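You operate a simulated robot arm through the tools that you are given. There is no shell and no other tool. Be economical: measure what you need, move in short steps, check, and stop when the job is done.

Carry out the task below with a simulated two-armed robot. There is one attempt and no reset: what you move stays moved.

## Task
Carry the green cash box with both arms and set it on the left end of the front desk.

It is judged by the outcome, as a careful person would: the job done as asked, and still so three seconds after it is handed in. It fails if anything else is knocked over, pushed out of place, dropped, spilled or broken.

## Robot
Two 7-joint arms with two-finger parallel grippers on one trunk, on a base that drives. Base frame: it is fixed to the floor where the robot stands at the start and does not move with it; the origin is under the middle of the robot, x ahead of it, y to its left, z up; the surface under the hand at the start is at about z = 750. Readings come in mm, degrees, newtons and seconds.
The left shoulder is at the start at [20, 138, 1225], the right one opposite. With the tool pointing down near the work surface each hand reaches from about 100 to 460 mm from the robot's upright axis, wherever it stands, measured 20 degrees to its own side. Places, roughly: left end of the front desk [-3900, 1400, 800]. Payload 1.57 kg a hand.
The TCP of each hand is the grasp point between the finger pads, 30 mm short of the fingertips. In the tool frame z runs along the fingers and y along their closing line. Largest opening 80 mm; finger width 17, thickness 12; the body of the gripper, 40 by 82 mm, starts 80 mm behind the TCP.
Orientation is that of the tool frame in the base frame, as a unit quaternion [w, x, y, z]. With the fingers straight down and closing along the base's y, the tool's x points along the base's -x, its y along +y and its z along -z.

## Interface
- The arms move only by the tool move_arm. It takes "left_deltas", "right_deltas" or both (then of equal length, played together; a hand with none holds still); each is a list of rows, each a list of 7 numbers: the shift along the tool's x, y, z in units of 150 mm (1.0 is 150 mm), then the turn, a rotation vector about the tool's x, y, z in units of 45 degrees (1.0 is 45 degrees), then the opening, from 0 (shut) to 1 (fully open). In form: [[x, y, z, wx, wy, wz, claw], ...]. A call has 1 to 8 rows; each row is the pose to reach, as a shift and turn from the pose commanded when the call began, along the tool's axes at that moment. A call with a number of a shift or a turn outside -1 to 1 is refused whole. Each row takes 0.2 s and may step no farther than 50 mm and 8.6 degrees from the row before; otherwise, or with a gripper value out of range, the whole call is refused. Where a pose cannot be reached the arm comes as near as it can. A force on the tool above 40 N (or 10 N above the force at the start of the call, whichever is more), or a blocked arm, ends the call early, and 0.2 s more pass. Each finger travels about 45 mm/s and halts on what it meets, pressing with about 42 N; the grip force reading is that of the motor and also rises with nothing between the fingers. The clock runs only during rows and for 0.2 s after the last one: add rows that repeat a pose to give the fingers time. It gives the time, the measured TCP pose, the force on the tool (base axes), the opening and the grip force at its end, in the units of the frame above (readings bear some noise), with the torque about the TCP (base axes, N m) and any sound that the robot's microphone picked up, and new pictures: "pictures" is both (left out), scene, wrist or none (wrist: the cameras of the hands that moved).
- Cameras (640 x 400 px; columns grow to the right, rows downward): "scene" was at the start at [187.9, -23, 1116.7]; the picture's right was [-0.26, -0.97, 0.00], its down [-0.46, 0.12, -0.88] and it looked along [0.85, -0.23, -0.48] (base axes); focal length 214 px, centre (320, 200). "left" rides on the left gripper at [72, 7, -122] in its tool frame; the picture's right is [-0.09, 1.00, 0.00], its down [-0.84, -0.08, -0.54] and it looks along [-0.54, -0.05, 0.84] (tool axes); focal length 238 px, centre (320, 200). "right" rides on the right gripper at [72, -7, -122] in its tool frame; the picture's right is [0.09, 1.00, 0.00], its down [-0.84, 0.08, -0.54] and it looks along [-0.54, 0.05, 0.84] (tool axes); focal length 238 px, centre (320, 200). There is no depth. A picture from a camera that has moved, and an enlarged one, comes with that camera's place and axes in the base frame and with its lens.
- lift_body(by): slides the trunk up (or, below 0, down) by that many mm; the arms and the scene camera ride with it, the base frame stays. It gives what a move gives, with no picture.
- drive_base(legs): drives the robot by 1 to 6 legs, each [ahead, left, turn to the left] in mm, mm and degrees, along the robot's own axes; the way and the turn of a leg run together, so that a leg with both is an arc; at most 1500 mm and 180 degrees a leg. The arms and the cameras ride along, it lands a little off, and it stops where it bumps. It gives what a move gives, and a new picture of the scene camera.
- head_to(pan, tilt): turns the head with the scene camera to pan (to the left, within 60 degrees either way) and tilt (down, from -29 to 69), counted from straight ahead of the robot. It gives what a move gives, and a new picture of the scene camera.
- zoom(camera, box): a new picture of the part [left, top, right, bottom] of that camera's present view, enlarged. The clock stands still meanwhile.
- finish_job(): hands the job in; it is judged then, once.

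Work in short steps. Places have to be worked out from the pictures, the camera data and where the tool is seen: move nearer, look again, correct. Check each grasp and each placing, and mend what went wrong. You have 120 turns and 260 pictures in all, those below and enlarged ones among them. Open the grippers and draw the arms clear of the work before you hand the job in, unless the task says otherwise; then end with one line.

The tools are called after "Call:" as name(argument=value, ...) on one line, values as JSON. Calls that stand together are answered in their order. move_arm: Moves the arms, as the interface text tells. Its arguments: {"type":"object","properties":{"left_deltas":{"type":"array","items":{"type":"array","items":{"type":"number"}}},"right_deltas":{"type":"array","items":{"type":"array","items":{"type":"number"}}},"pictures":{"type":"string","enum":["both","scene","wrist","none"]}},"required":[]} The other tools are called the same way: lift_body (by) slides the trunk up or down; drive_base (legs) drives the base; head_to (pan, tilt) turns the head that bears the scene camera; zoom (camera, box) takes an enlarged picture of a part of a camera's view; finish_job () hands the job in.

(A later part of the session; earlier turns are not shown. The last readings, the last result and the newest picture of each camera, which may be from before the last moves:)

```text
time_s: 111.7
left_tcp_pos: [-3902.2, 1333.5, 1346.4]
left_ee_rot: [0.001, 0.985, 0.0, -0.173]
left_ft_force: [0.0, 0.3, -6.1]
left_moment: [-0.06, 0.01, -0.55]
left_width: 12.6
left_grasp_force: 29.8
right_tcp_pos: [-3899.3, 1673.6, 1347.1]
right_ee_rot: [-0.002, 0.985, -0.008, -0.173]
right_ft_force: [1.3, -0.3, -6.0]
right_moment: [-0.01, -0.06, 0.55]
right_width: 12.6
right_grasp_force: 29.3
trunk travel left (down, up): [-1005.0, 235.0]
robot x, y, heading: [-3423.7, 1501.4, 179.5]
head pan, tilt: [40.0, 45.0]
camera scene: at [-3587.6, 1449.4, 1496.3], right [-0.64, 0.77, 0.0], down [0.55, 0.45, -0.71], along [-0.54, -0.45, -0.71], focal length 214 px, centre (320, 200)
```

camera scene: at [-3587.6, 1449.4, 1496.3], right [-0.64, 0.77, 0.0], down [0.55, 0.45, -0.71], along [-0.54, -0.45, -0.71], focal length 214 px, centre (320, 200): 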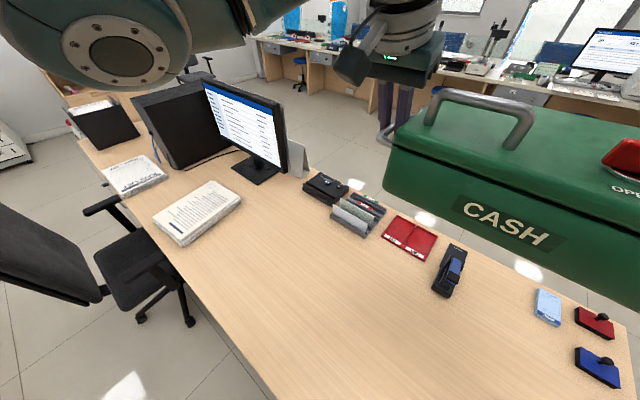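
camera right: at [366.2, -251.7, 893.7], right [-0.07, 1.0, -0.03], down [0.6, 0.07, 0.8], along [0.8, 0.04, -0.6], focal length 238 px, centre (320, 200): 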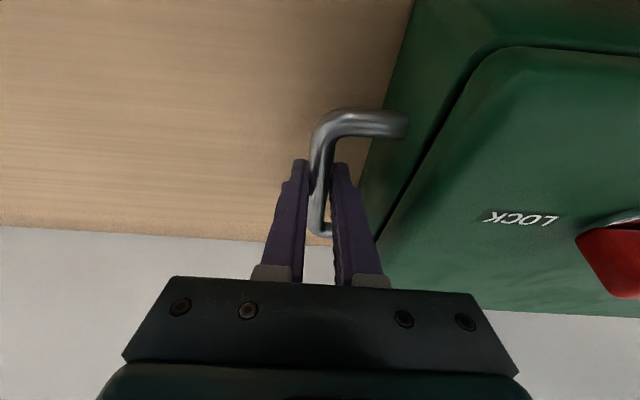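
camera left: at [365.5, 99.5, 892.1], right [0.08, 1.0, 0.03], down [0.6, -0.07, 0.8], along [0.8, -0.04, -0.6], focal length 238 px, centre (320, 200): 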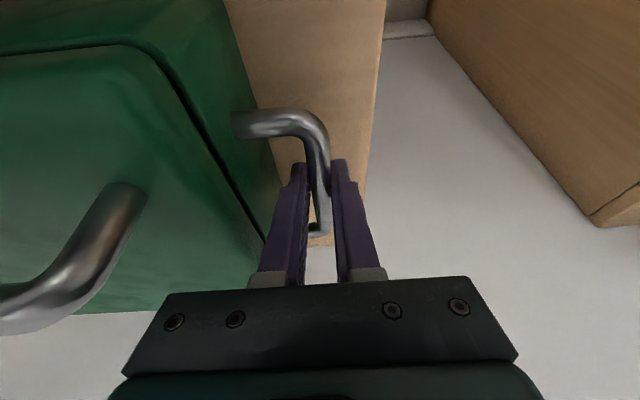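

Small items line the far edge, the nearest of them at x ≈ -4073. I back off 40 mm so the box lands at about x = -3860, clear of all of them, then lower most of the way.

Call:
drive_base(legs=[[-40, 0, 0]])

Call:
head_to(pan=0, tilt=35)

Call:
lift_body(by=-420)

Call:
zoom(camera="scene", box=[0, 0, 640, 400])

Call:
zoom(camera="left", box=[0, 0, 640, 400])

Call:
zoom(camera="right", box=[0, 0, 640, 400])

```text
time_s: 112.6
left_tcp_pos: [-3861.8, 1333.8, 1346.8]
left_ee_rot: [0.001, 0.985, 0.001, -0.173]
left_ft_force: [0.9, 0.3, -6.3]
left_moment: [-0.01, -0.01, -0.52]
left_width: 12.7
left_grasp_force: 29.9
right_tcp_pos: [-3860.4, 1672.7, 1346.1]
right_ee_rot: [-0.002, 0.985, -0.008, -0.173]
right_ft_force: [-0.2, 1.2, -5.4]
right_moment: [-0.01, -0.05, 0.56]
right_width: 12.7
right_grasp_force: 29.9
trunk travel left (down, up): [-1005.0, 235.0]
robot x, y, heading: [-3387.1, 1501.7, 179.9]
head pan, tilt: [40.0, 45.0]
camera scene: at [-3547.6, 1449.0, 1496.4], right [-0.64, 0.77, 0.0], down [0.54, 0.45, -0.71], along [-0.54, -0.45, -0.71], focal length 214 px, centre (320, 200)
```

scene: 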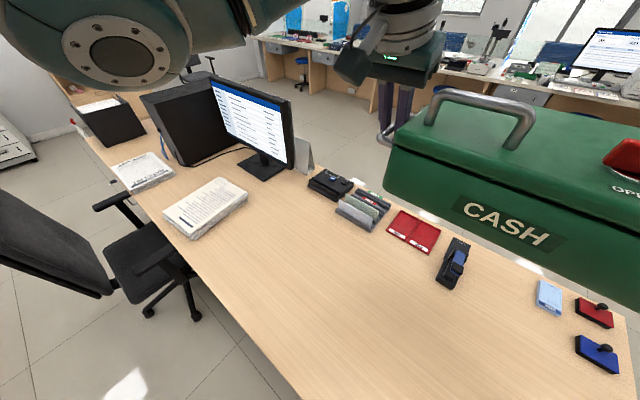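

```text
time_s: 113.7
left_tcp_pos: [-3862.1, 1332.2, 1347.4]
left_ee_rot: [0.001, 0.985, 0.0, -0.173]
left_ft_force: [-0.2, -0.1, -6.2]
left_moment: [-0.03, -0.02, -0.57]
left_width: 12.4
left_grasp_force: 29.6
right_tcp_pos: [-3859.2, 1673.3, 1346.5]
right_ee_rot: [-0.003, 0.985, -0.008, -0.173]
right_ft_force: [0.6, 0.4, -5.7]
right_moment: [0.0, -0.04, 0.52]
right_width: 12.6
right_grasp_force: 29.8
trunk travel left (down, up): [-1005.0, 235.0]
robot x, y, heading: [-3381.8, 1502.7, 179.7]
head pan, tilt: [0.0, 35.0]
camera scene: at [-3573.1, 1501.3, 1511.1], right [0.0, 1.0, 0.0], down [0.57, 0.0, -0.82], along [-0.82, 0.0, -0.57], focal length 214 px, centre (320, 200)
```

scene: 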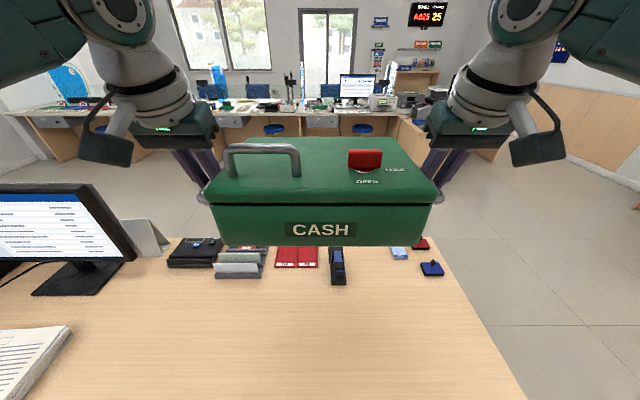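

```text
refused: -420 is not a number from -400 to 400
```

```text
1.00 times, centred on (320, 200) of scene (not enlarged: the box is as wide or as high as the picture)
camera zoom: at [-3573.1, 1501.3, 1511.1], right [0.0, 1.0, 0.0], down [0.57, 0.0, -0.82], along [-0.82, 0.0, -0.57], focal length 214 px, centre (320, 200)
```

zoom: 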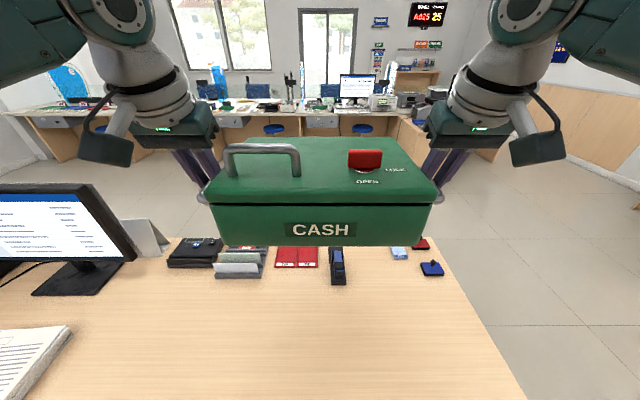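

```text
1.00 times, centred on (320, 200) of left (not enlarged: the box is as wide or as high as the picture)
camera zoom: at [-3754.0, 1326.5, 1436.0], right [-0.09, -1.0, 0.03], down [-0.6, 0.08, 0.79], along [-0.79, 0.05, -0.61], focal length 238 px, centre (320, 200)
```

zoom: 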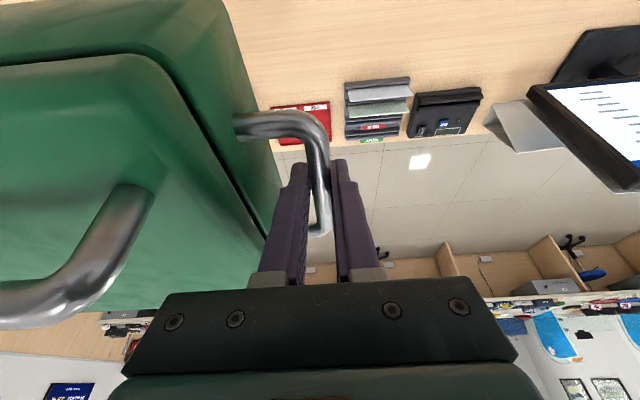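

```text
1.00 times, centred on (320, 200) of right (not enlarged: the box is as wide or as high as the picture)
camera zoom: at [-3750.1, 1677.8, 1437.6], right [0.07, -1.0, -0.03], down [-0.6, -0.07, 0.79], along [-0.79, -0.04, -0.61], focal length 238 px, centre (320, 200)
```

zoom: 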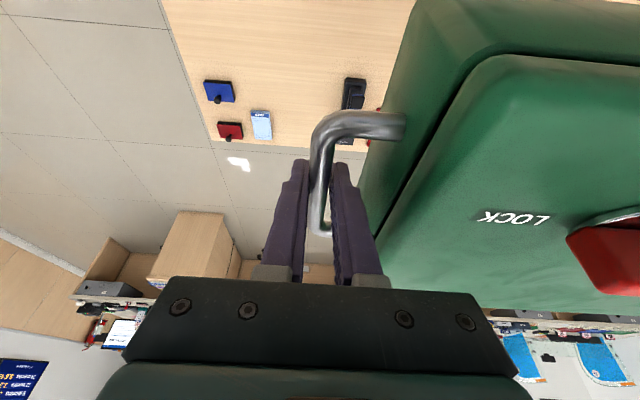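

The grip and the alignment are fine. I lower 400 mm, then look.

Call:
lift_body(by=-400)

Call:
zoom(camera="scene", box=[0, 0, 640, 399])

```text
time_s: 117.5
left_tcp_pos: [-3861.1, 1332.5, 945.6]
left_ee_rot: [0.0, 0.985, 0.001, -0.173]
left_ft_force: [0.1, -1.6, -5.9]
left_moment: [0.02, -0.05, -0.54]
left_width: 12.6
left_grasp_force: 29.9
right_tcp_pos: [-3859.8, 1672.7, 946.0]
right_ee_rot: [-0.003, 0.985, -0.008, -0.173]
right_ft_force: [-0.7, -0.2, -5.8]
right_moment: [-0.01, -0.02, 0.56]
right_width: 12.7
right_grasp_force: 29.5
trunk travel left (down, up): [-605.0, 635.0]
robot x, y, heading: [-3385.5, 1497.2, 179.5]
head pan, tilt: [0.0, 35.0]
```

```text
1.00 times, centred on (320, 200) of scene (not enlarged: the box is as wide or as high as the picture)
camera zoom: at [-3572.7, 1501.4, 1111.2], right [0.0, 1.0, 0.0], down [0.57, 0.0, -0.82], along [-0.82, 0.0, -0.57], focal length 214 px, centre (320, 200)
```

zoom: 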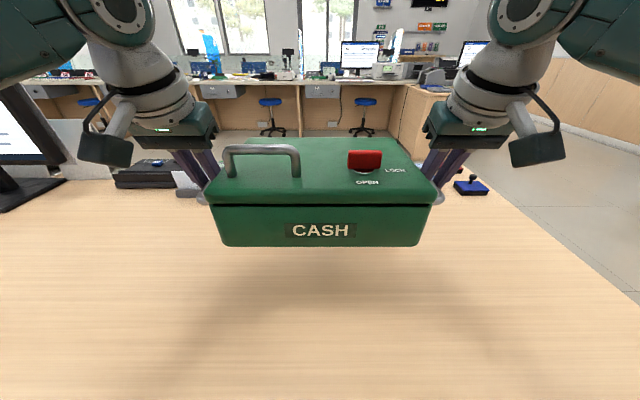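

The way down is clear. I lower another 120 mm, then take the last bit in a small step to find contact.

Call:
lift_body(by=-120)

Call:
lift_body(by=-18)

Call:
zoom(camera="scene", box=[160, 130, 480, 330])

```text
time_s: 119.0
left_tcp_pos: [-3861.6, 1333.2, 826.6]
left_ee_rot: [0.0, 0.985, 0.0, -0.173]
left_ft_force: [0.1, -1.0, -6.3]
left_moment: [0.0, -0.02, -0.51]
left_width: 12.5
left_grasp_force: 29.5
right_tcp_pos: [-3859.1, 1672.6, 826.9]
right_ee_rot: [-0.003, 0.985, -0.008, -0.173]
right_ft_force: [0.1, 0.1, -6.0]
right_moment: [0.0, -0.05, 0.54]
right_width: 13.1
right_grasp_force: 29.4
trunk travel left (down, up): [-485.0, 755.0]
robot x, y, heading: [-3387.6, 1499.5, 179.5]
head pan, tilt: [0.0, 35.0]
```

```text
time_s: 119.7
left_tcp_pos: [-3862.5, 1332.4, 807.6]
left_ee_rot: [0.0, 0.985, 0.0, -0.173]
left_ft_force: [-0.9, -0.5, -6.4]
left_moment: [0.01, -0.02, -0.55]
left_width: 12.7
left_grasp_force: 29.3
right_tcp_pos: [-3859.0, 1674.1, 808.2]
right_ee_rot: [-0.002, 0.985, -0.008, -0.173]
right_ft_force: [0.4, 0.0, -5.1]
right_moment: [-0.02, -0.02, 0.57]
right_width: 12.5
right_grasp_force: 30.2
trunk travel left (down, up): [-467.0, 773.0]
robot x, y, heading: [-3386.6, 1498.7, 179.8]
head pan, tilt: [0.0, 35.0]
```

```text
2.00 times, centred on (320, 230) of scene
camera zoom: at [-3572.7, 1501.4, 973.2], right [0.0, 1.0, 0.0], down [0.57, 0.0, -0.82], along [-0.82, 0.0, -0.57], focal length 429 px, centre (320, 140)
```

zoom: 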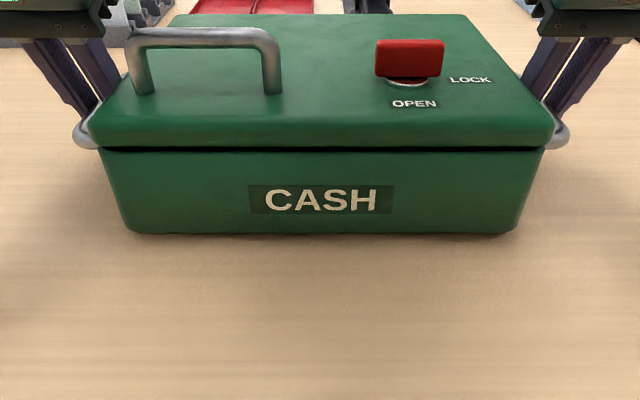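

The box is still hanging with full weight on the hands. I lower in 4 mm steps until they unload.

Call:
lift_body(by=-4)

Call:
lift_body(by=-3)

```text
time_s: 120.2
left_tcp_pos: [-3861.8, 1331.8, 804.9]
left_ee_rot: [0.001, 0.985, 0.001, -0.175]
left_ft_force: [3.3, -2.3, 1.2]
left_moment: [0.03, 0.48, -0.58]
left_width: 12.4
left_grasp_force: 29.5
right_tcp_pos: [-3860.2, 1673.2, 805.9]
right_ee_rot: [-0.003, 0.985, -0.009, -0.174]
right_ft_force: [2.3, 1.7, 0.7]
right_moment: [0.0, 0.61, 0.56]
right_width: 13.1
right_grasp_force: 29.9
trunk travel left (down, up): [-463.0, 777.0]
robot x, y, heading: [-3386.8, 1502.2, 179.6]
head pan, tilt: [0.0, 35.0]
```

```text
time_s: 120.7
left_tcp_pos: [-3864.4, 1333.5, 803.6]
left_ee_rot: [0.0, 0.985, 0.0, -0.175]
left_ft_force: [10.9, -3.8, 24.4]
left_moment: [0.01, -0.01, -0.5]
left_width: 13.3
left_grasp_force: 29.7
right_tcp_pos: [-3860.7, 1672.5, 804.8]
right_ee_rot: [-0.002, 0.984, -0.008, -0.176]
right_ft_force: [12.2, 3.4, 24.5]
right_moment: [0.05, 0.0, 0.56]
right_width: 13.2
right_grasp_force: 30.2
trunk travel left (down, up): [-460.0, 780.0]
robot x, y, heading: [-3384.1, 1500.3, 179.8]
head pan, tilt: [0.0, 35.0]
```

The box is seated and pressed slightly. I ease up 3 mm, then open the grippers a limited 22 mm so the inner fingers don't push the box.

Call:
lift_body(by=3)

Call:
move_arm(left_deltas=[[0, 0, 0, 0, 0, 0, 0.22], [0, 0, 0, 0, 0, 0, 0.275], [0, 0, 0, 0, 0, 0, 0.275]], right_deltas=[[0, 0, 0, 0, 0, 0, 0.22], [0, 0, 0, 0, 0, 0, 0.275], [0, 0, 0, 0, 0, 0, 0.275]], pictures="wrist")

```text
time_s: 121.2
left_tcp_pos: [-3863.7, 1331.8, 803.9]
left_ee_rot: [0.001, 0.985, 0.001, -0.174]
left_ft_force: [1.4, -2.0, 7.5]
left_moment: [0.04, 0.7, -0.54]
left_width: 12.8
left_grasp_force: 29.9
right_tcp_pos: [-3860.6, 1673.0, 804.6]
right_ee_rot: [-0.002, 0.985, -0.008, -0.173]
right_ft_force: [4.2, 2.3, 7.4]
right_moment: [-0.02, 0.65, 0.54]
right_width: 12.8
right_grasp_force: 29.7
trunk travel left (down, up): [-463.0, 777.0]
robot x, y, heading: [-3387.5, 1500.1, 179.6]
head pan, tilt: [0.0, 35.0]
```

```text
time_s: 122.0
left_tcp_pos: [-3862.9, 1333.3, 804.3]
left_ee_rot: [0.002, 0.985, 0.001, -0.173]
left_ft_force: [0.2, -0.1, 0.3]
left_moment: [0.0, 0.0, -0.03]
left_width: 22.2
left_grasp_force: 0.1
right_tcp_pos: [-3859.6, 1672.1, 806.0]
right_ee_rot: [-0.002, 0.985, -0.008, -0.173]
right_ft_force: [-0.4, 0.6, 0.2]
right_moment: [-0.01, -0.02, 0.0]
right_width: 22.0
right_grasp_force: 0.0
trunk travel left (down, up): [-463.0, 777.0]
robot x, y, heading: [-3384.8, 1502.9, 179.6]
head pan, tilt: [0.0, 35.0]
camera right: at [-3750.7, 1677.8, 896.0], right [0.07, -1.0, -0.03], down [-0.6, -0.07, 0.8], along [-0.79, -0.04, -0.61], focal length 238 px, centre (320, 200)
camera left: at [-3754.6, 1326.6, 894.3], right [-0.09, -1.0, 0.03], down [-0.6, 0.08, 0.8], along [-0.79, 0.05, -0.61], focal length 238 px, centre (320, 200)
```

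right: 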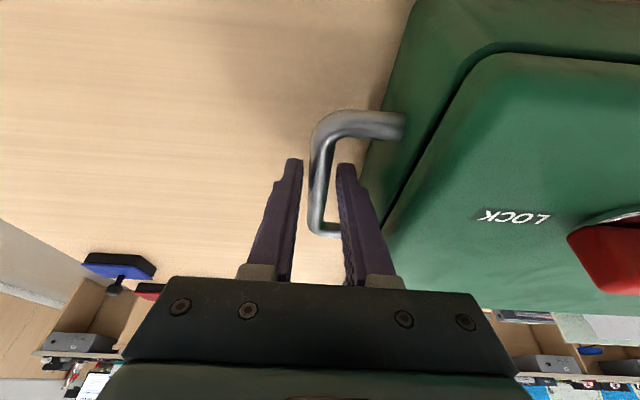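
left: 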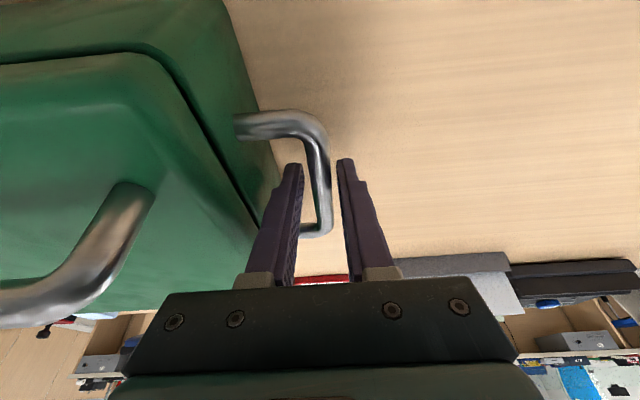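

Both hands are clear of the bars. I raise the trunk straight up 120 mm and check.

Call:
lift_body(by=120)

Call:
zoom(camera="scene", box=[0, 0, 640, 399])

```text
time_s: 123.5
left_tcp_pos: [-3863.7, 1332.9, 923.7]
left_ee_rot: [0.002, 0.985, 0.001, -0.173]
left_ft_force: [0.4, 0.5, -0.5]
left_moment: [-0.02, 0.0, 0.0]
left_width: 22.0
left_grasp_force: 0.0
right_tcp_pos: [-3860.4, 1673.2, 925.7]
right_ee_rot: [-0.002, 0.985, -0.008, -0.174]
right_ft_force: [-0.6, -0.3, -0.4]
right_moment: [-0.03, -0.01, -0.04]
right_width: 22.3
right_grasp_force: 0.0
trunk travel left (down, up): [-583.0, 657.0]
robot x, y, heading: [-3387.3, 1501.4, 179.5]
head pan, tilt: [0.0, 35.0]
```

```text
1.00 times, centred on (320, 200) of scene (not enlarged: the box is as wide or as high as the picture)
camera zoom: at [-3573.5, 1501.4, 1089.4], right [0.0, 1.0, 0.0], down [0.57, 0.0, -0.82], along [-0.82, 0.0, -0.57], focal length 214 px, centre (320, 200)
```

zoom: 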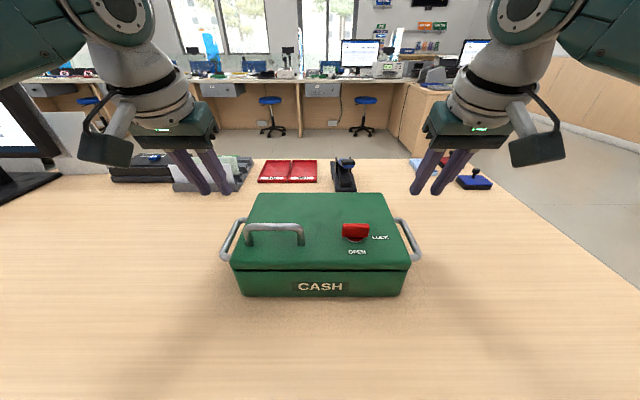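

The box stands level on the left part of the front desk, with every item around it in place. I now go back by the same route to set the cassette knob I disturbed back to OPEN, raising the trunk first.

Call:
lift_body(by=350)

Call:
drive_base(legs=[[-540, 0, 0], [0, -1300, 0], [-1200, 0, 0], [-1200, 0, 0]])

```text
time_s: 127.0
left_tcp_pos: [-3862.9, 1333.5, 1274.5]
left_ee_rot: [0.001, 0.985, 0.001, -0.173]
left_ft_force: [-1.1, 0.6, 1.0]
left_moment: [0.01, 0.0, -0.01]
left_width: 21.9
left_grasp_force: 0.0
right_tcp_pos: [-3859.8, 1672.7, 1274.4]
right_ee_rot: [-0.003, 0.985, -0.008, -0.173]
right_ft_force: [-0.6, 0.1, -1.1]
right_moment: [0.01, -0.01, -0.02]
right_width: 21.9
right_grasp_force: 0.0
trunk travel left (down, up): [-933.0, 307.0]
robot x, y, heading: [-3386.2, 1498.2, 179.7]
head pan, tilt: [0.0, 35.0]
```

```text
time_s: 147.6
left_tcp_pos: [-910.4, 2565.2, 1274.3]
left_ee_rot: [-0.001, 0.985, -0.01, -0.175]
left_ft_force: [0.1, -0.7, -0.3]
left_moment: [0.03, 0.01, -0.01]
left_width: 21.9
left_grasp_force: 0.0
right_tcp_pos: [-902.0, 2905.2, 1275.4]
right_ee_rot: [-0.005, 0.985, -0.018, -0.173]
right_ft_force: [0.2, 0.4, 0.7]
right_moment: [-0.01, -0.01, 0.01]
right_width: 22.1
right_grasp_force: 0.1
trunk travel left (down, up): [-933.0, 307.0]
robot x, y, heading: [-427.2, 2720.3, 178.2]
head pan, tilt: [0.0, 35.0]
camera scene: at [-617.0, 2727.9, 1439.4], right [0.03, 1.0, 0.0], down [0.57, -0.01, -0.82], along [-0.82, 0.02, -0.57], focal length 214 px, centre (320, 200)
```

scene: 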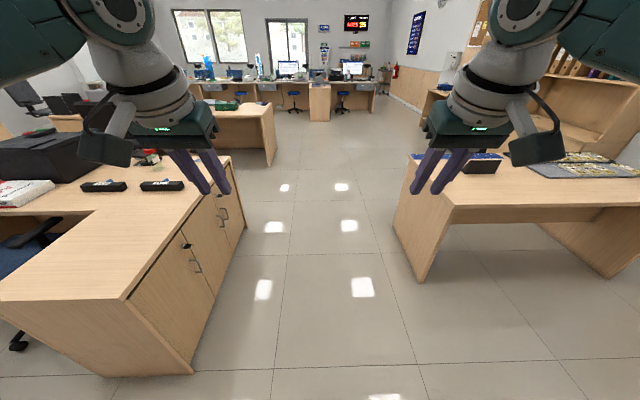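

I turn to face -y and drive back along the aisle to the first desk.

Call:
drive_base(legs=[[0, 0, 91.8], [1400, 0, 0], [1390, 0, 0], [0, 0, 90]])

Call:
head_to(pan=0, tilt=45)

```text
time_s: 168.8
left_tcp_pos: [128.6, 122.5, 1274.2]
left_ee_rot: [0.174, -0.02, 0.985, 0.004]
left_ft_force: [0.7, 0.6, 0.2]
left_moment: [0.03, -0.01, 0.04]
left_width: 21.7
left_grasp_force: 0.1
right_tcp_pos: [140.7, -217.5, 1275.2]
right_ee_rot: [0.174, -0.012, 0.985, 0.001]
right_ft_force: [-0.1, 0.7, -0.7]
right_moment: [0.0, 0.0, 0.01]
right_width: 22.1
right_grasp_force: 0.1
trunk travel left (down, up): [-933.0, 307.0]
robot x, y, heading: [-339.2, -60.7, 2.2]
head pan, tilt: [0.0, 35.0]
camera scene: at [-153.1, -56.2, 1439.4], right [0.04, -1.0, 0.0], down [-0.57, -0.02, -0.82], along [0.82, 0.03, -0.57], focal length 214 px, centre (320, 200)
```

scene: 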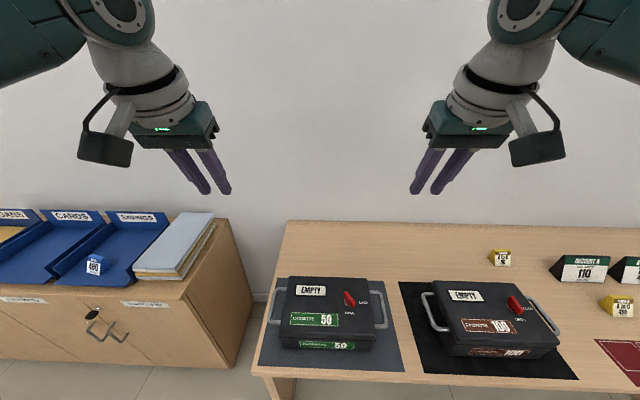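

```text
time_s: 169.5
left_tcp_pos: [128.3, 123.6, 1275.0]
left_ee_rot: [0.173, -0.021, 0.985, 0.005]
left_ft_force: [0.2, 0.2, 1.0]
left_moment: [-0.01, -0.02, 0.01]
left_width: 22.1
left_grasp_force: 0.1
right_tcp_pos: [139.7, -217.5, 1275.6]
right_ee_rot: [0.174, -0.011, 0.985, 0.001]
right_ft_force: [0.5, -0.3, -0.6]
right_moment: [0.01, 0.0, 0.02]
right_width: 22.1
right_grasp_force: 0.1
trunk travel left (down, up): [-933.0, 307.0]
robot x, y, heading: [-339.5, -62.7, 2.4]
head pan, tilt: [0.0, 45.0]
camera scene: at [-159.8, -56.4, 1424.6], right [0.04, -1.0, 0.0], down [-0.71, -0.03, -0.71], along [0.71, 0.03, -0.71], focal length 214 px, centre (320, 200)
```

scene: 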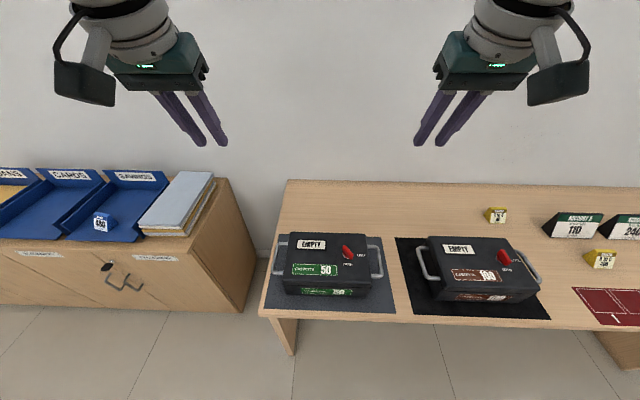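

Cassette 100's knob, which I never touched, also looks slanted. I zoom in to compare the two.

Call:
zoom(camera="scene", box=[270, 215, 400, 310])

Call:
zoom(camera="scene", box=[410, 220, 550, 310])

```text
4.21 times, centred on (335, 262) of scene
camera zoom: at [-159.8, -56.4, 1424.6], right [0.04, -1.0, 0.0], down [-0.71, -0.03, -0.71], along [0.71, 0.03, -0.71], focal length 903 px, centre (257, -63)
```

zoom: 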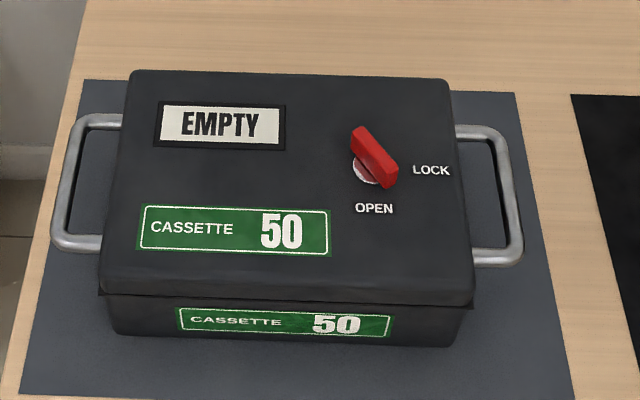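

```text
4.44 times, centred on (480, 265) of scene
camera zoom: at [-159.8, -56.4, 1424.6], right [0.04, -1.0, 0.0], down [-0.71, -0.03, -0.71], along [0.71, 0.03, -0.71], focal length 953 px, centre (-391, -89)
```

zoom: 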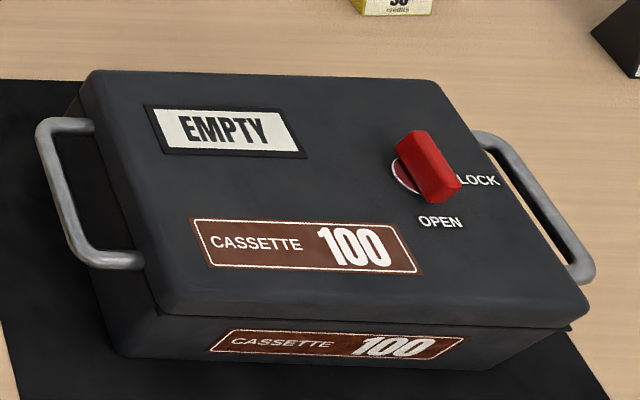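

Cassette 100's knob points at OPEN, square to its lid, and cassette 50's is about 28° off, so I do need to put it back. I square up, move in and lower the trunk for a working height.

Call:
drive_base(legs=[[231, 42, -2.3]])

Call:
lift_body(by=-230)

Call:
head_to(pan=0, tilt=60)

```text
time_s: 171.3
left_tcp_pos: [370.5, 148.9, 1274.5]
left_ee_rot: [0.174, -0.001, 0.985, 0.001]
left_ft_force: [-0.3, -0.2, 0.3]
left_moment: [-0.03, -0.01, -0.01]
left_width: 22.1
left_grasp_force: 0.0
right_tcp_pos: [365.9, -192.1, 1275.0]
right_ee_rot: [0.174, 0.009, 0.985, -0.003]
right_ft_force: [0.4, 0.2, 0.1]
right_moment: [-0.02, 0.03, -0.02]
right_width: 22.4
right_grasp_force: 0.0
trunk travel left (down, up): [-933.0, 307.0]
robot x, y, heading: [-108.0, -17.0, -0.3]
head pan, tilt: [0.0, 45.0]
camera scene: at [73.7, -18.8, 1424.6], right [-0.01, -1.0, 0.0], down [-0.71, 0.0, -0.71], along [0.71, 0.0, -0.71], focal length 214 px, centre (320, 200)
```

scene: 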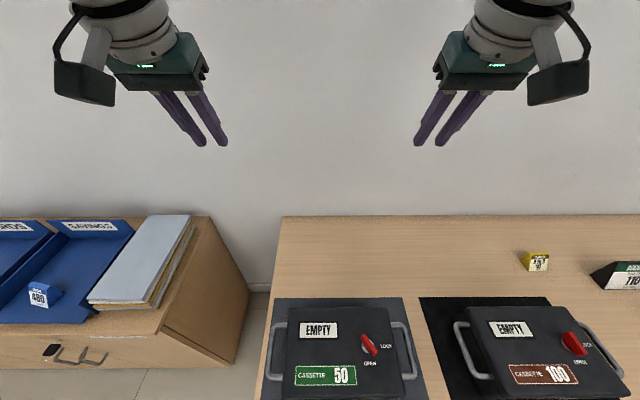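

```text
time_s: 173.7
left_tcp_pos: [369.6, 147.2, 1045.3]
left_ee_rot: [0.174, 0.0, 0.985, 0.001]
left_ft_force: [0.1, 0.1, -0.1]
left_moment: [-0.01, -0.03, -0.02]
left_width: 22.0
left_grasp_force: 0.1
right_tcp_pos: [366.4, -192.1, 1044.6]
right_ee_rot: [0.173, 0.009, 0.985, -0.002]
right_ft_force: [0.3, 0.1, 0.7]
right_moment: [-0.03, 0.0, 0.0]
right_width: 21.5
right_grasp_force: 0.1
trunk travel left (down, up): [-703.0, 537.0]
robot x, y, heading: [-110.4, -14.3, -0.5]
head pan, tilt: [0.0, 45.0]
```

```text
time_s: 174.5
left_tcp_pos: [369.5, 147.9, 1044.4]
left_ee_rot: [0.173, 0.0, 0.985, 0.001]
left_ft_force: [-0.7, 0.0, 0.5]
left_moment: [0.0, -0.01, 0.0]
left_width: 22.2
left_grasp_force: 0.1
right_tcp_pos: [366.3, -192.5, 1045.1]
right_ee_rot: [0.173, 0.009, 0.985, -0.003]
right_ft_force: [-0.4, -0.3, -0.2]
right_moment: [0.0, 0.01, 0.02]
right_width: 22.1
right_grasp_force: 0.1
trunk travel left (down, up): [-703.0, 537.0]
robot x, y, heading: [-110.8, -20.1, -0.3]
head pan, tilt: [0.0, 60.0]
camera scene: at [59.1, -18.7, 1175.2], right [-0.01, -1.0, 0.0], down [-0.87, 0.0, -0.5], along [0.5, 0.0, -0.87], focal length 214 px, centre (320, 200)
```

scene: 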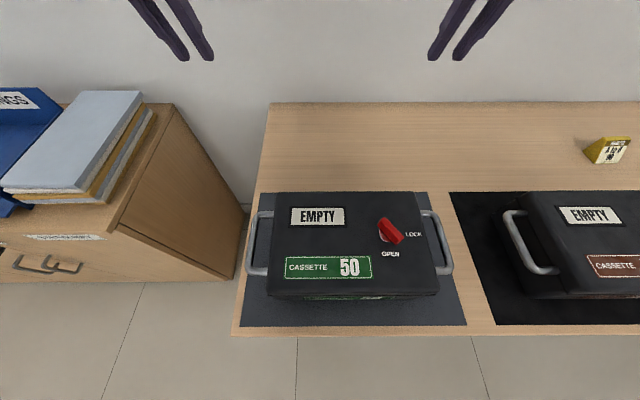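

I bring the right hand back and upright toward the knob, staying high.

Call:
move_arm(right_deltas=[[0.188, 0.078, -0.068, 0, 0.15, 0, 0.4], [0.376, 0.156, -0.136, 0, 0.3, 0, 0.5], [0.564, 0.233, -0.204, 0, 0.445, 0, 0.5]], pictures="wrist")

```text
time_s: 175.3
left_tcp_pos: [369.9, 148.2, 1043.0]
left_ee_rot: [0.173, -0.001, 0.985, 0.001]
left_ft_force: [0.2, -0.1, -0.2]
left_moment: [0.0, 0.0, -0.03]
left_width: 22.0
left_grasp_force: 0.0
right_tcp_pos: [276.1, -153.9, 1044.0]
right_ee_rot: [-0.002, 0.009, 1.0, -0.001]
right_ft_force: [1.0, -0.5, 0.4]
right_moment: [-0.01, 0.02, 0.01]
right_width: 40.0
right_grasp_force: 0.1
trunk travel left (down, up): [-703.0, 537.0]
robot x, y, heading: [-106.8, -21.7, -0.3]
head pan, tilt: [0.0, 60.0]
camera right: at [205.3, -159.3, 1167.5], right [-0.07, 1.0, 0.0], down [0.84, 0.06, 0.54], along [0.54, 0.04, -0.84], focal length 238 px, centre (320, 200)
```

right: 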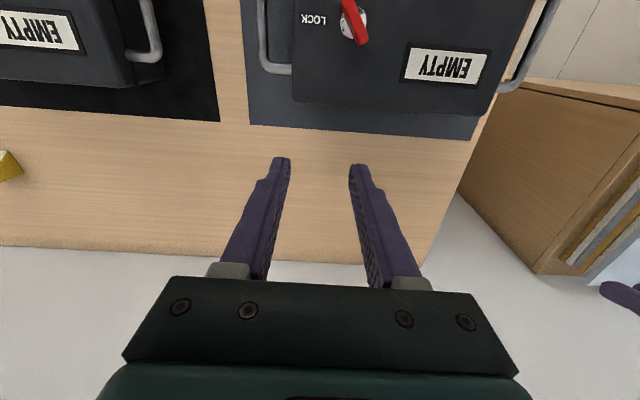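

The knob's base is at about [182, -122]. I move over it and down to z ≈ 980.

Call:
move_arm(right_deltas=[[0.21, 0.07, 0.14, 0, 0, 0, 0.5], [0.42, 0.14, 0.28, 0, 0, 0, 0.5], [0.627, 0.213, 0.427, 0, 0, 0, 0.5]], pictures="both")

```text
time_s: 176.1
left_tcp_pos: [369.8, 148.6, 1043.5]
left_ee_rot: [0.175, 0.0, 0.985, 0.001]
left_ft_force: [-0.2, -0.2, -0.1]
left_moment: [-0.01, 0.04, 0.03]
left_width: 22.1
left_grasp_force: 0.0
right_tcp_pos: [183.1, -122.1, 980.4]
right_ee_rot: [0.0, 0.009, 1.0, -0.001]
right_ft_force: [0.4, 0.3, -0.1]
right_moment: [-0.03, -0.02, 0.02]
right_width: 39.8
right_grasp_force: 0.1
trunk travel left (down, up): [-703.0, 537.0]
robot x, y, heading: [-108.1, -20.4, -0.5]
head pan, tilt: [0.0, 60.0]
camera scene: at [58.9, -18.7, 1175.1], right [-0.01, -1.0, 0.0], down [-0.87, 0.0, -0.5], along [0.5, 0.0, -0.87], focal length 214 px, centre (320, 200)
camera right: at [112.3, -127.7, 1103.0], right [-0.07, 1.0, 0.0], down [0.84, 0.06, 0.54], along [0.54, 0.04, -0.84], focal length 238 px, centre (320, 200)
```

scene: 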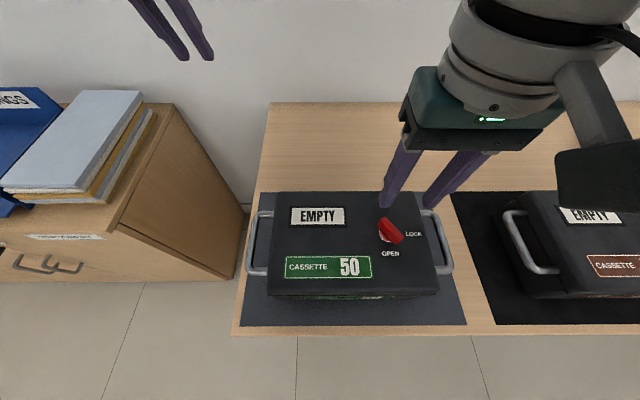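
right: 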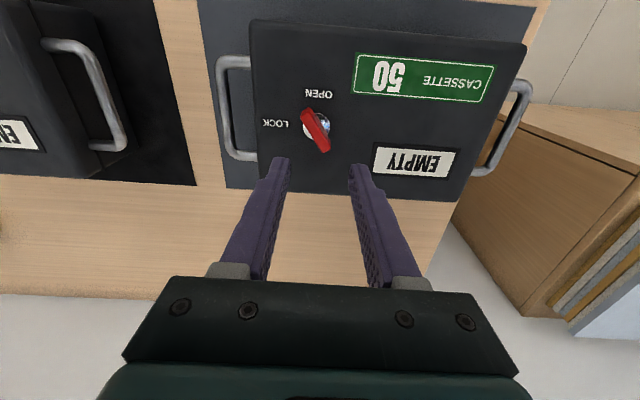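

Call:
zoom(camera="right", box=[240, 70, 400, 170])

Call:
zoom(camera="scene", box=[340, 190, 460, 280])

```text
4.00 times, centred on (320, 120) of right
camera zoom: at [112.3, -127.7, 1103.0], right [-0.07, 1.0, 0.0], down [0.84, 0.06, 0.54], along [0.54, 0.04, -0.84], focal length 953 px, centre (320, 520)
```

zoom: 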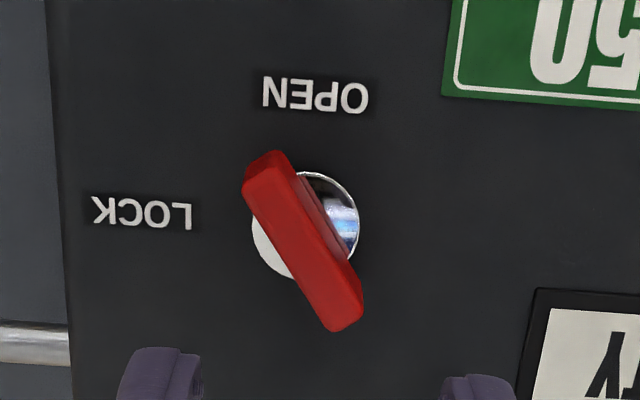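

```text
4.44 times, centred on (400, 235) of scene
camera zoom: at [58.9, -18.7, 1175.1], right [-0.01, -1.0, 0.0], down [-0.87, 0.0, -0.5], along [0.5, 0.0, -0.87], focal length 953 px, centre (-36, 44)
```

zoom: 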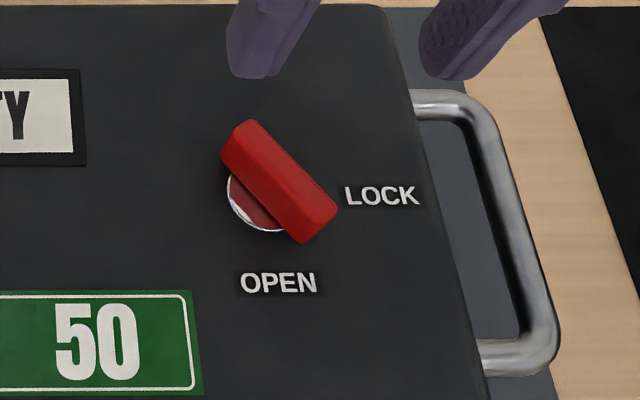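

From both views, the knob is a bar about 43 × 14 mm with its top at z ≈ 870, centred at about [181, -126] and turned about 29°. I centre the open fingers over it, squared to the lid, and go down to z ≈ 910 to check.

Call:
move_arm(right_deltas=[[0.014, -0.027, 0.23, 0, 0, -0.022, 0.5], [0.014, -0.027, 0.467, 0, 0, -0.022, 0.5], [0.014, -0.027, 0.467, 0, 0, -0.022, 0.5]], pictures="both")

Call:
zoom(camera="right", box=[240, 100, 400, 200])

Call:
zoom(camera="scene", box=[340, 190, 460, 280])

```text
time_s: 176.9
left_tcp_pos: [370.4, 147.5, 1044.2]
left_ee_rot: [0.173, 0.001, 0.985, 0.0]
left_ft_force: [-0.9, -0.2, 0.2]
left_moment: [-0.01, -0.03, -0.02]
left_width: 21.8
left_grasp_force: 0.1
right_tcp_pos: [181.3, -126.4, 910.7]
right_ee_rot: [-0.001, 0.0, 1.0, -0.001]
right_ft_force: [-0.1, 0.4, 0.7]
right_moment: [0.0, -0.01, -0.01]
right_width: 40.2
right_grasp_force: 0.1
trunk travel left (down, up): [-703.0, 537.0]
robot x, y, heading: [-108.7, -18.7, -0.4]
head pan, tilt: [0.0, 60.0]
camera scene: at [59.0, -18.7, 1175.1], right [-0.01, -1.0, 0.0], down [-0.87, 0.0, -0.5], along [0.5, 0.0, -0.87], focal length 214 px, centre (320, 200)
camera right: at [110.0, -133.6, 1033.8], right [-0.09, 1.0, 0.0], down [0.84, 0.08, 0.54], along [0.54, 0.05, -0.84], focal length 238 px, centre (320, 200)
```

scene: 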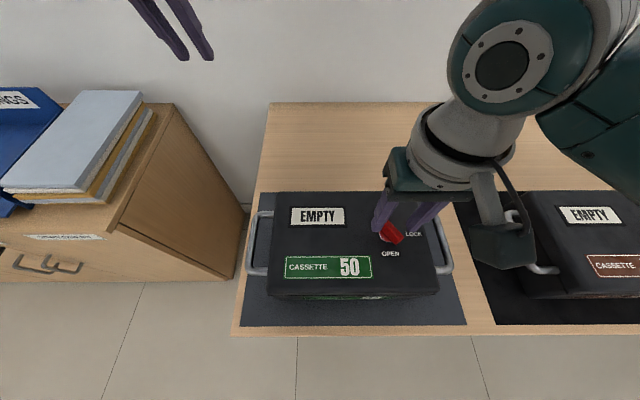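
right: 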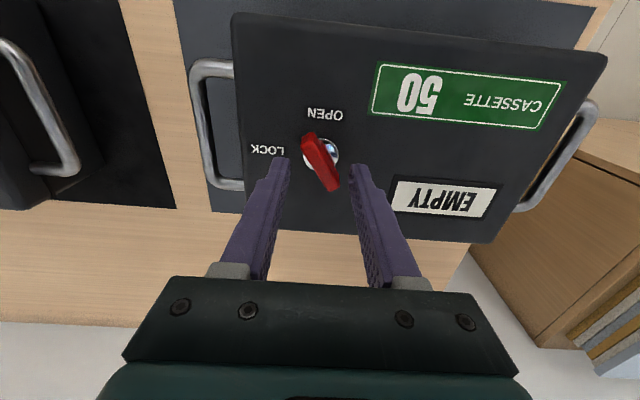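

```text
4.00 times, centred on (320, 150) of right
camera zoom: at [110.0, -133.6, 1033.8], right [-0.09, 1.0, 0.0], down [0.84, 0.08, 0.54], along [0.54, 0.05, -0.84], focal length 953 px, centre (320, 400)
```

zoom: 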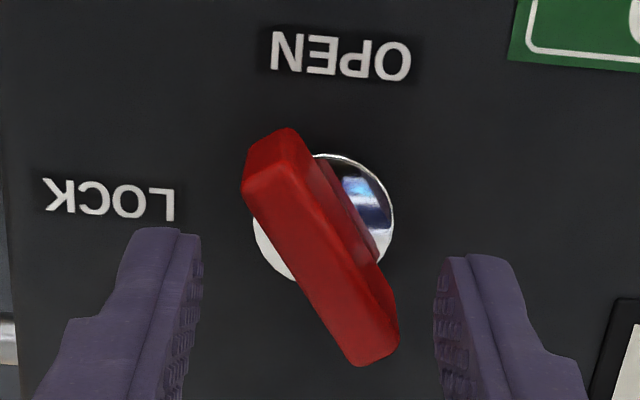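

```text
4.44 times, centred on (400, 235) of scene
camera zoom: at [59.0, -18.7, 1175.1], right [-0.01, -1.0, 0.0], down [-0.87, 0.0, -0.5], along [0.5, 0.0, -0.87], focal length 953 px, centre (-36, 44)
```

zoom: 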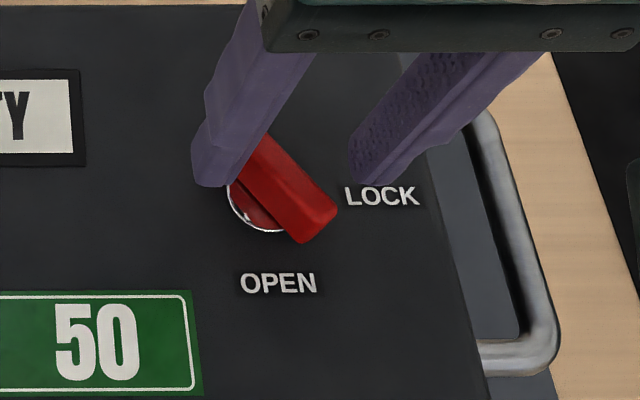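

The fingers straddle the knob and are well centred. I go down 24 mm so the tips reach beside the bar without touching the lid.

Call:
move_arm(right_deltas=[[-0.013, 0, 0.08, 0, 0, 0, 0.5], [-0.013, 0, 0.16, 0, 0, 0, 0.5]], pictures="none")

Call:
zoom(camera="right", box=[240, 100, 400, 200])

Call:
zoom(camera="scene", box=[340, 190, 460, 280])

```text
time_s: 177.5
left_tcp_pos: [369.1, 147.6, 1044.3]
left_ee_rot: [0.174, 0.0, 0.985, 0.0]
left_ft_force: [-0.6, -0.1, -0.7]
left_moment: [-0.01, -0.02, -0.01]
left_width: 21.7
left_grasp_force: 0.0
right_tcp_pos: [183.4, -126.0, 886.9]
right_ee_rot: [0.0, 0.001, 1.0, 0.0]
right_ft_force: [0.0, -0.8, 0.0]
right_moment: [0.04, 0.03, -0.01]
right_width: 39.8
right_grasp_force: 0.1
trunk travel left (down, up): [-703.0, 537.0]
robot x, y, heading: [-104.6, -19.6, -0.2]
head pan, tilt: [0.0, 60.0]
```

```text
4.00 times, centred on (320, 150) of right
camera zoom: at [113.1, -132.4, 1009.5], right [-0.09, 1.0, 0.0], down [0.84, 0.08, 0.54], along [0.54, 0.05, -0.84], focal length 953 px, centre (320, 400)
```

zoom: 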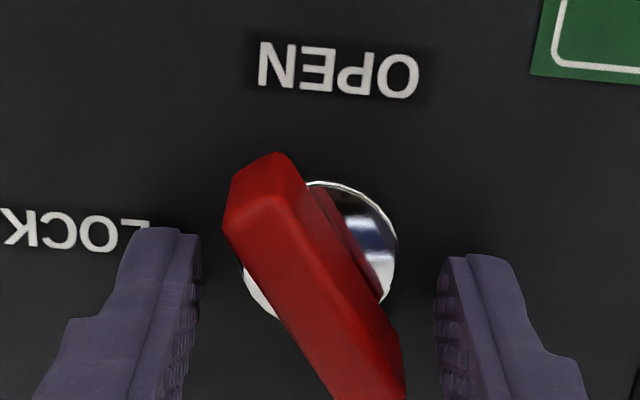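

```text
4.44 times, centred on (400, 235) of scene
camera zoom: at [59.0, -18.7, 1175.1], right [-0.01, -1.0, 0.0], down [-0.87, 0.0, -0.5], along [0.5, 0.0, -0.87], focal length 953 px, centre (-36, 44)
```

zoom: 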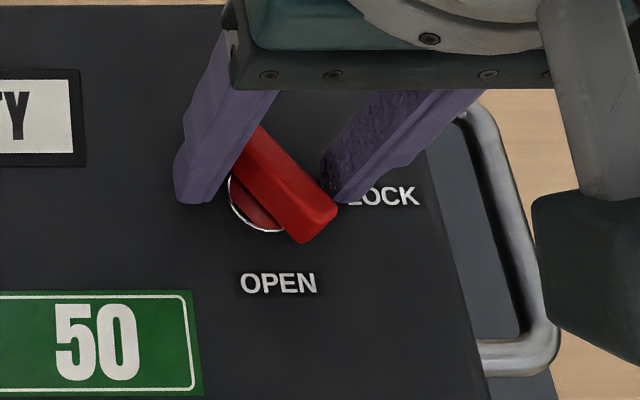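

The fingers are around the bar. I close in stages, first to 20 mm, to nudge it toward square.

Call:
move_arm(right_deltas=[[0, 0, 0, 0, 0, 0, 0.38], [0, 0, 0, 0, 0, 0, 0.31], [0, 0, 0, 0, 0, 0, 0.25], [0, 0, 0, 0, 0, 0, 0.25]], pictures="none")

Call:
zoom(camera="right", box=[240, 100, 400, 200])

Call:
zoom(camera="scene", box=[240, 180, 480, 330])

```text
time_s: 178.5
left_tcp_pos: [368.9, 147.8, 1044.6]
left_ee_rot: [0.174, 0.001, 0.985, 0.001]
left_ft_force: [-0.3, 0.5, 0.0]
left_moment: [0.02, -0.01, -0.02]
left_width: 21.9
left_grasp_force: 0.1
right_tcp_pos: [184.1, -126.5, 885.8]
right_ee_rot: [-0.001, 0.0, 1.0, -0.001]
right_ft_force: [0.6, 0.2, 0.2]
right_moment: [-0.01, 0.02, -0.01]
right_width: 20.3
right_grasp_force: 0.1
trunk travel left (down, up): [-703.0, 537.0]
robot x, y, heading: [-108.7, -15.8, -0.5]
head pan, tilt: [0.0, 60.0]
```

```text
4.00 times, centred on (320, 150) of right
camera zoom: at [113.0, -132.4, 1009.6], right [-0.09, 1.0, 0.0], down [0.84, 0.08, 0.54], along [0.54, 0.05, -0.84], focal length 953 px, centre (320, 400)
```

zoom: 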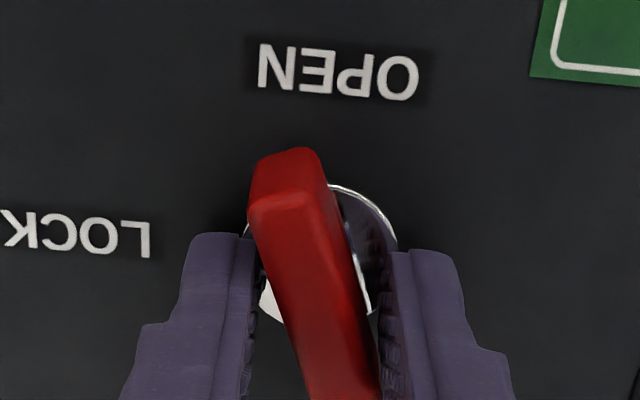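

```text
2.67 times, centred on (360, 255) of scene
camera zoom: at [59.0, -18.7, 1175.1], right [-0.01, -1.0, 0.0], down [-0.87, 0.01, -0.5], along [0.5, 0.0, -0.87], focal length 572 px, centre (213, 53)
```

zoom: 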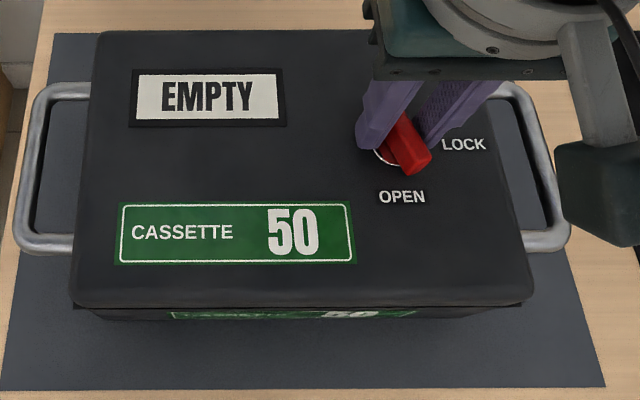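

It turns easily and the cassette isn't moving. I close a bit further, to 15 mm.

Call:
move_arm(right_deltas=[[0, 0, 0, 0, 0, 0, 0.22], [0, 0, 0, 0, 0, 0, 0.19], [0, 0, 0, 0, 0, 0, 0.19]], pictures="none")

Call:
zoom(camera="right", box=[240, 100, 400, 200])

```text
time_s: 179.3
left_tcp_pos: [369.0, 147.9, 1044.5]
left_ee_rot: [0.173, 0.0, 0.985, 0.001]
left_ft_force: [0.1, 0.0, -0.1]
left_moment: [-0.02, 0.02, -0.02]
left_width: 21.9
left_grasp_force: 0.0
right_tcp_pos: [183.7, -125.9, 885.9]
right_ee_rot: [-0.001, 0.0, 1.0, -0.001]
right_ft_force: [1.1, 0.4, -0.5]
right_moment: [0.01, -0.01, 0.0]
right_width: 15.2
right_grasp_force: 0.1
trunk travel left (down, up): [-703.0, 537.0]
robot x, y, heading: [-105.7, -19.1, -0.1]
head pan, tilt: [0.0, 60.0]
```

```text
4.00 times, centred on (320, 150) of right
camera zoom: at [113.0, -132.5, 1009.6], right [-0.09, 1.0, 0.0], down [0.84, 0.08, 0.54], along [0.54, 0.05, -0.84], focal length 953 px, centre (320, 400)
```

zoom: 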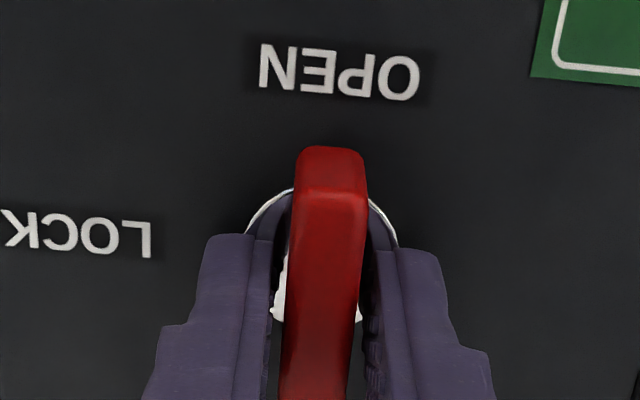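

The bar now points squarely at OPEN, allowing for the camera's 5° roll. I open, then lift straight up and recheck.

Call:
move_arm(right_deltas=[[0, 0, 0, 0, 0, 0, 0.3], [0, 0, 0, 0, 0, 0, 0.45], [0, 0, -0.3, 0, 0, 0, 0.45], [0, 0, -0.6, 0, 0, 0, 0.45], [0, 0, -0.9, 0, 0, 0, 0.45]], pictures="wrist")

Call:
zoom(camera="scene", box=[240, 180, 480, 330])

```text
time_s: 180.5
left_tcp_pos: [371.0, 147.5, 1045.9]
left_ee_rot: [0.174, 0.0, 0.985, 0.001]
left_ft_force: [0.5, 0.5, -0.2]
left_moment: [0.0, -0.03, -0.01]
left_width: 22.1
left_grasp_force: 0.0
right_tcp_pos: [185.1, -126.6, 1023.0]
right_ee_rot: [-0.001, 0.0, 1.0, -0.002]
right_ft_force: [-0.6, -0.1, 0.5]
right_moment: [-0.04, -0.04, 0.05]
right_width: 36.1
right_grasp_force: 0.2
trunk travel left (down, up): [-703.0, 537.0]
robot x, y, heading: [-107.9, -19.4, -0.4]
head pan, tilt: [0.0, 60.0]
camera right: at [113.5, -132.5, 1145.8], right [-0.09, 1.0, 0.0], down [0.84, 0.08, 0.54], along [0.54, 0.05, -0.84], focal length 238 px, centre (320, 200)
```

right: 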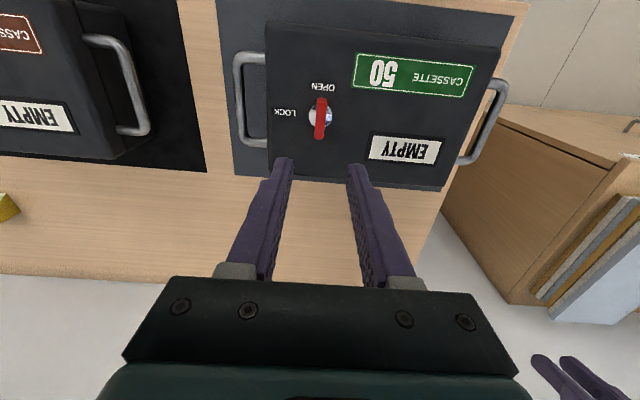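

```text
2.67 times, centred on (360, 255) of scene
camera zoom: at [59.1, -18.8, 1175.1], right [-0.01, -1.0, 0.0], down [-0.87, 0.01, -0.5], along [0.5, 0.0, -0.87], focal length 572 px, centre (213, 53)
```

zoom: 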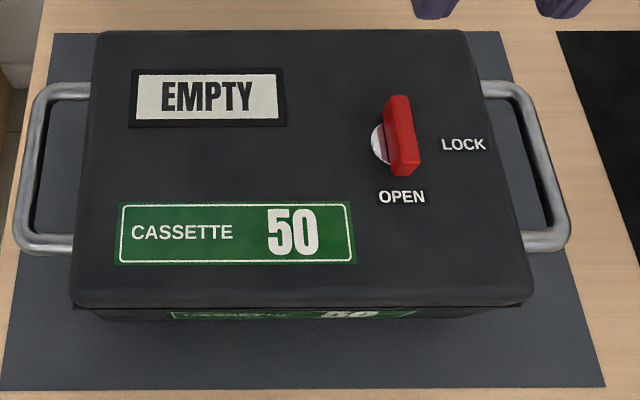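

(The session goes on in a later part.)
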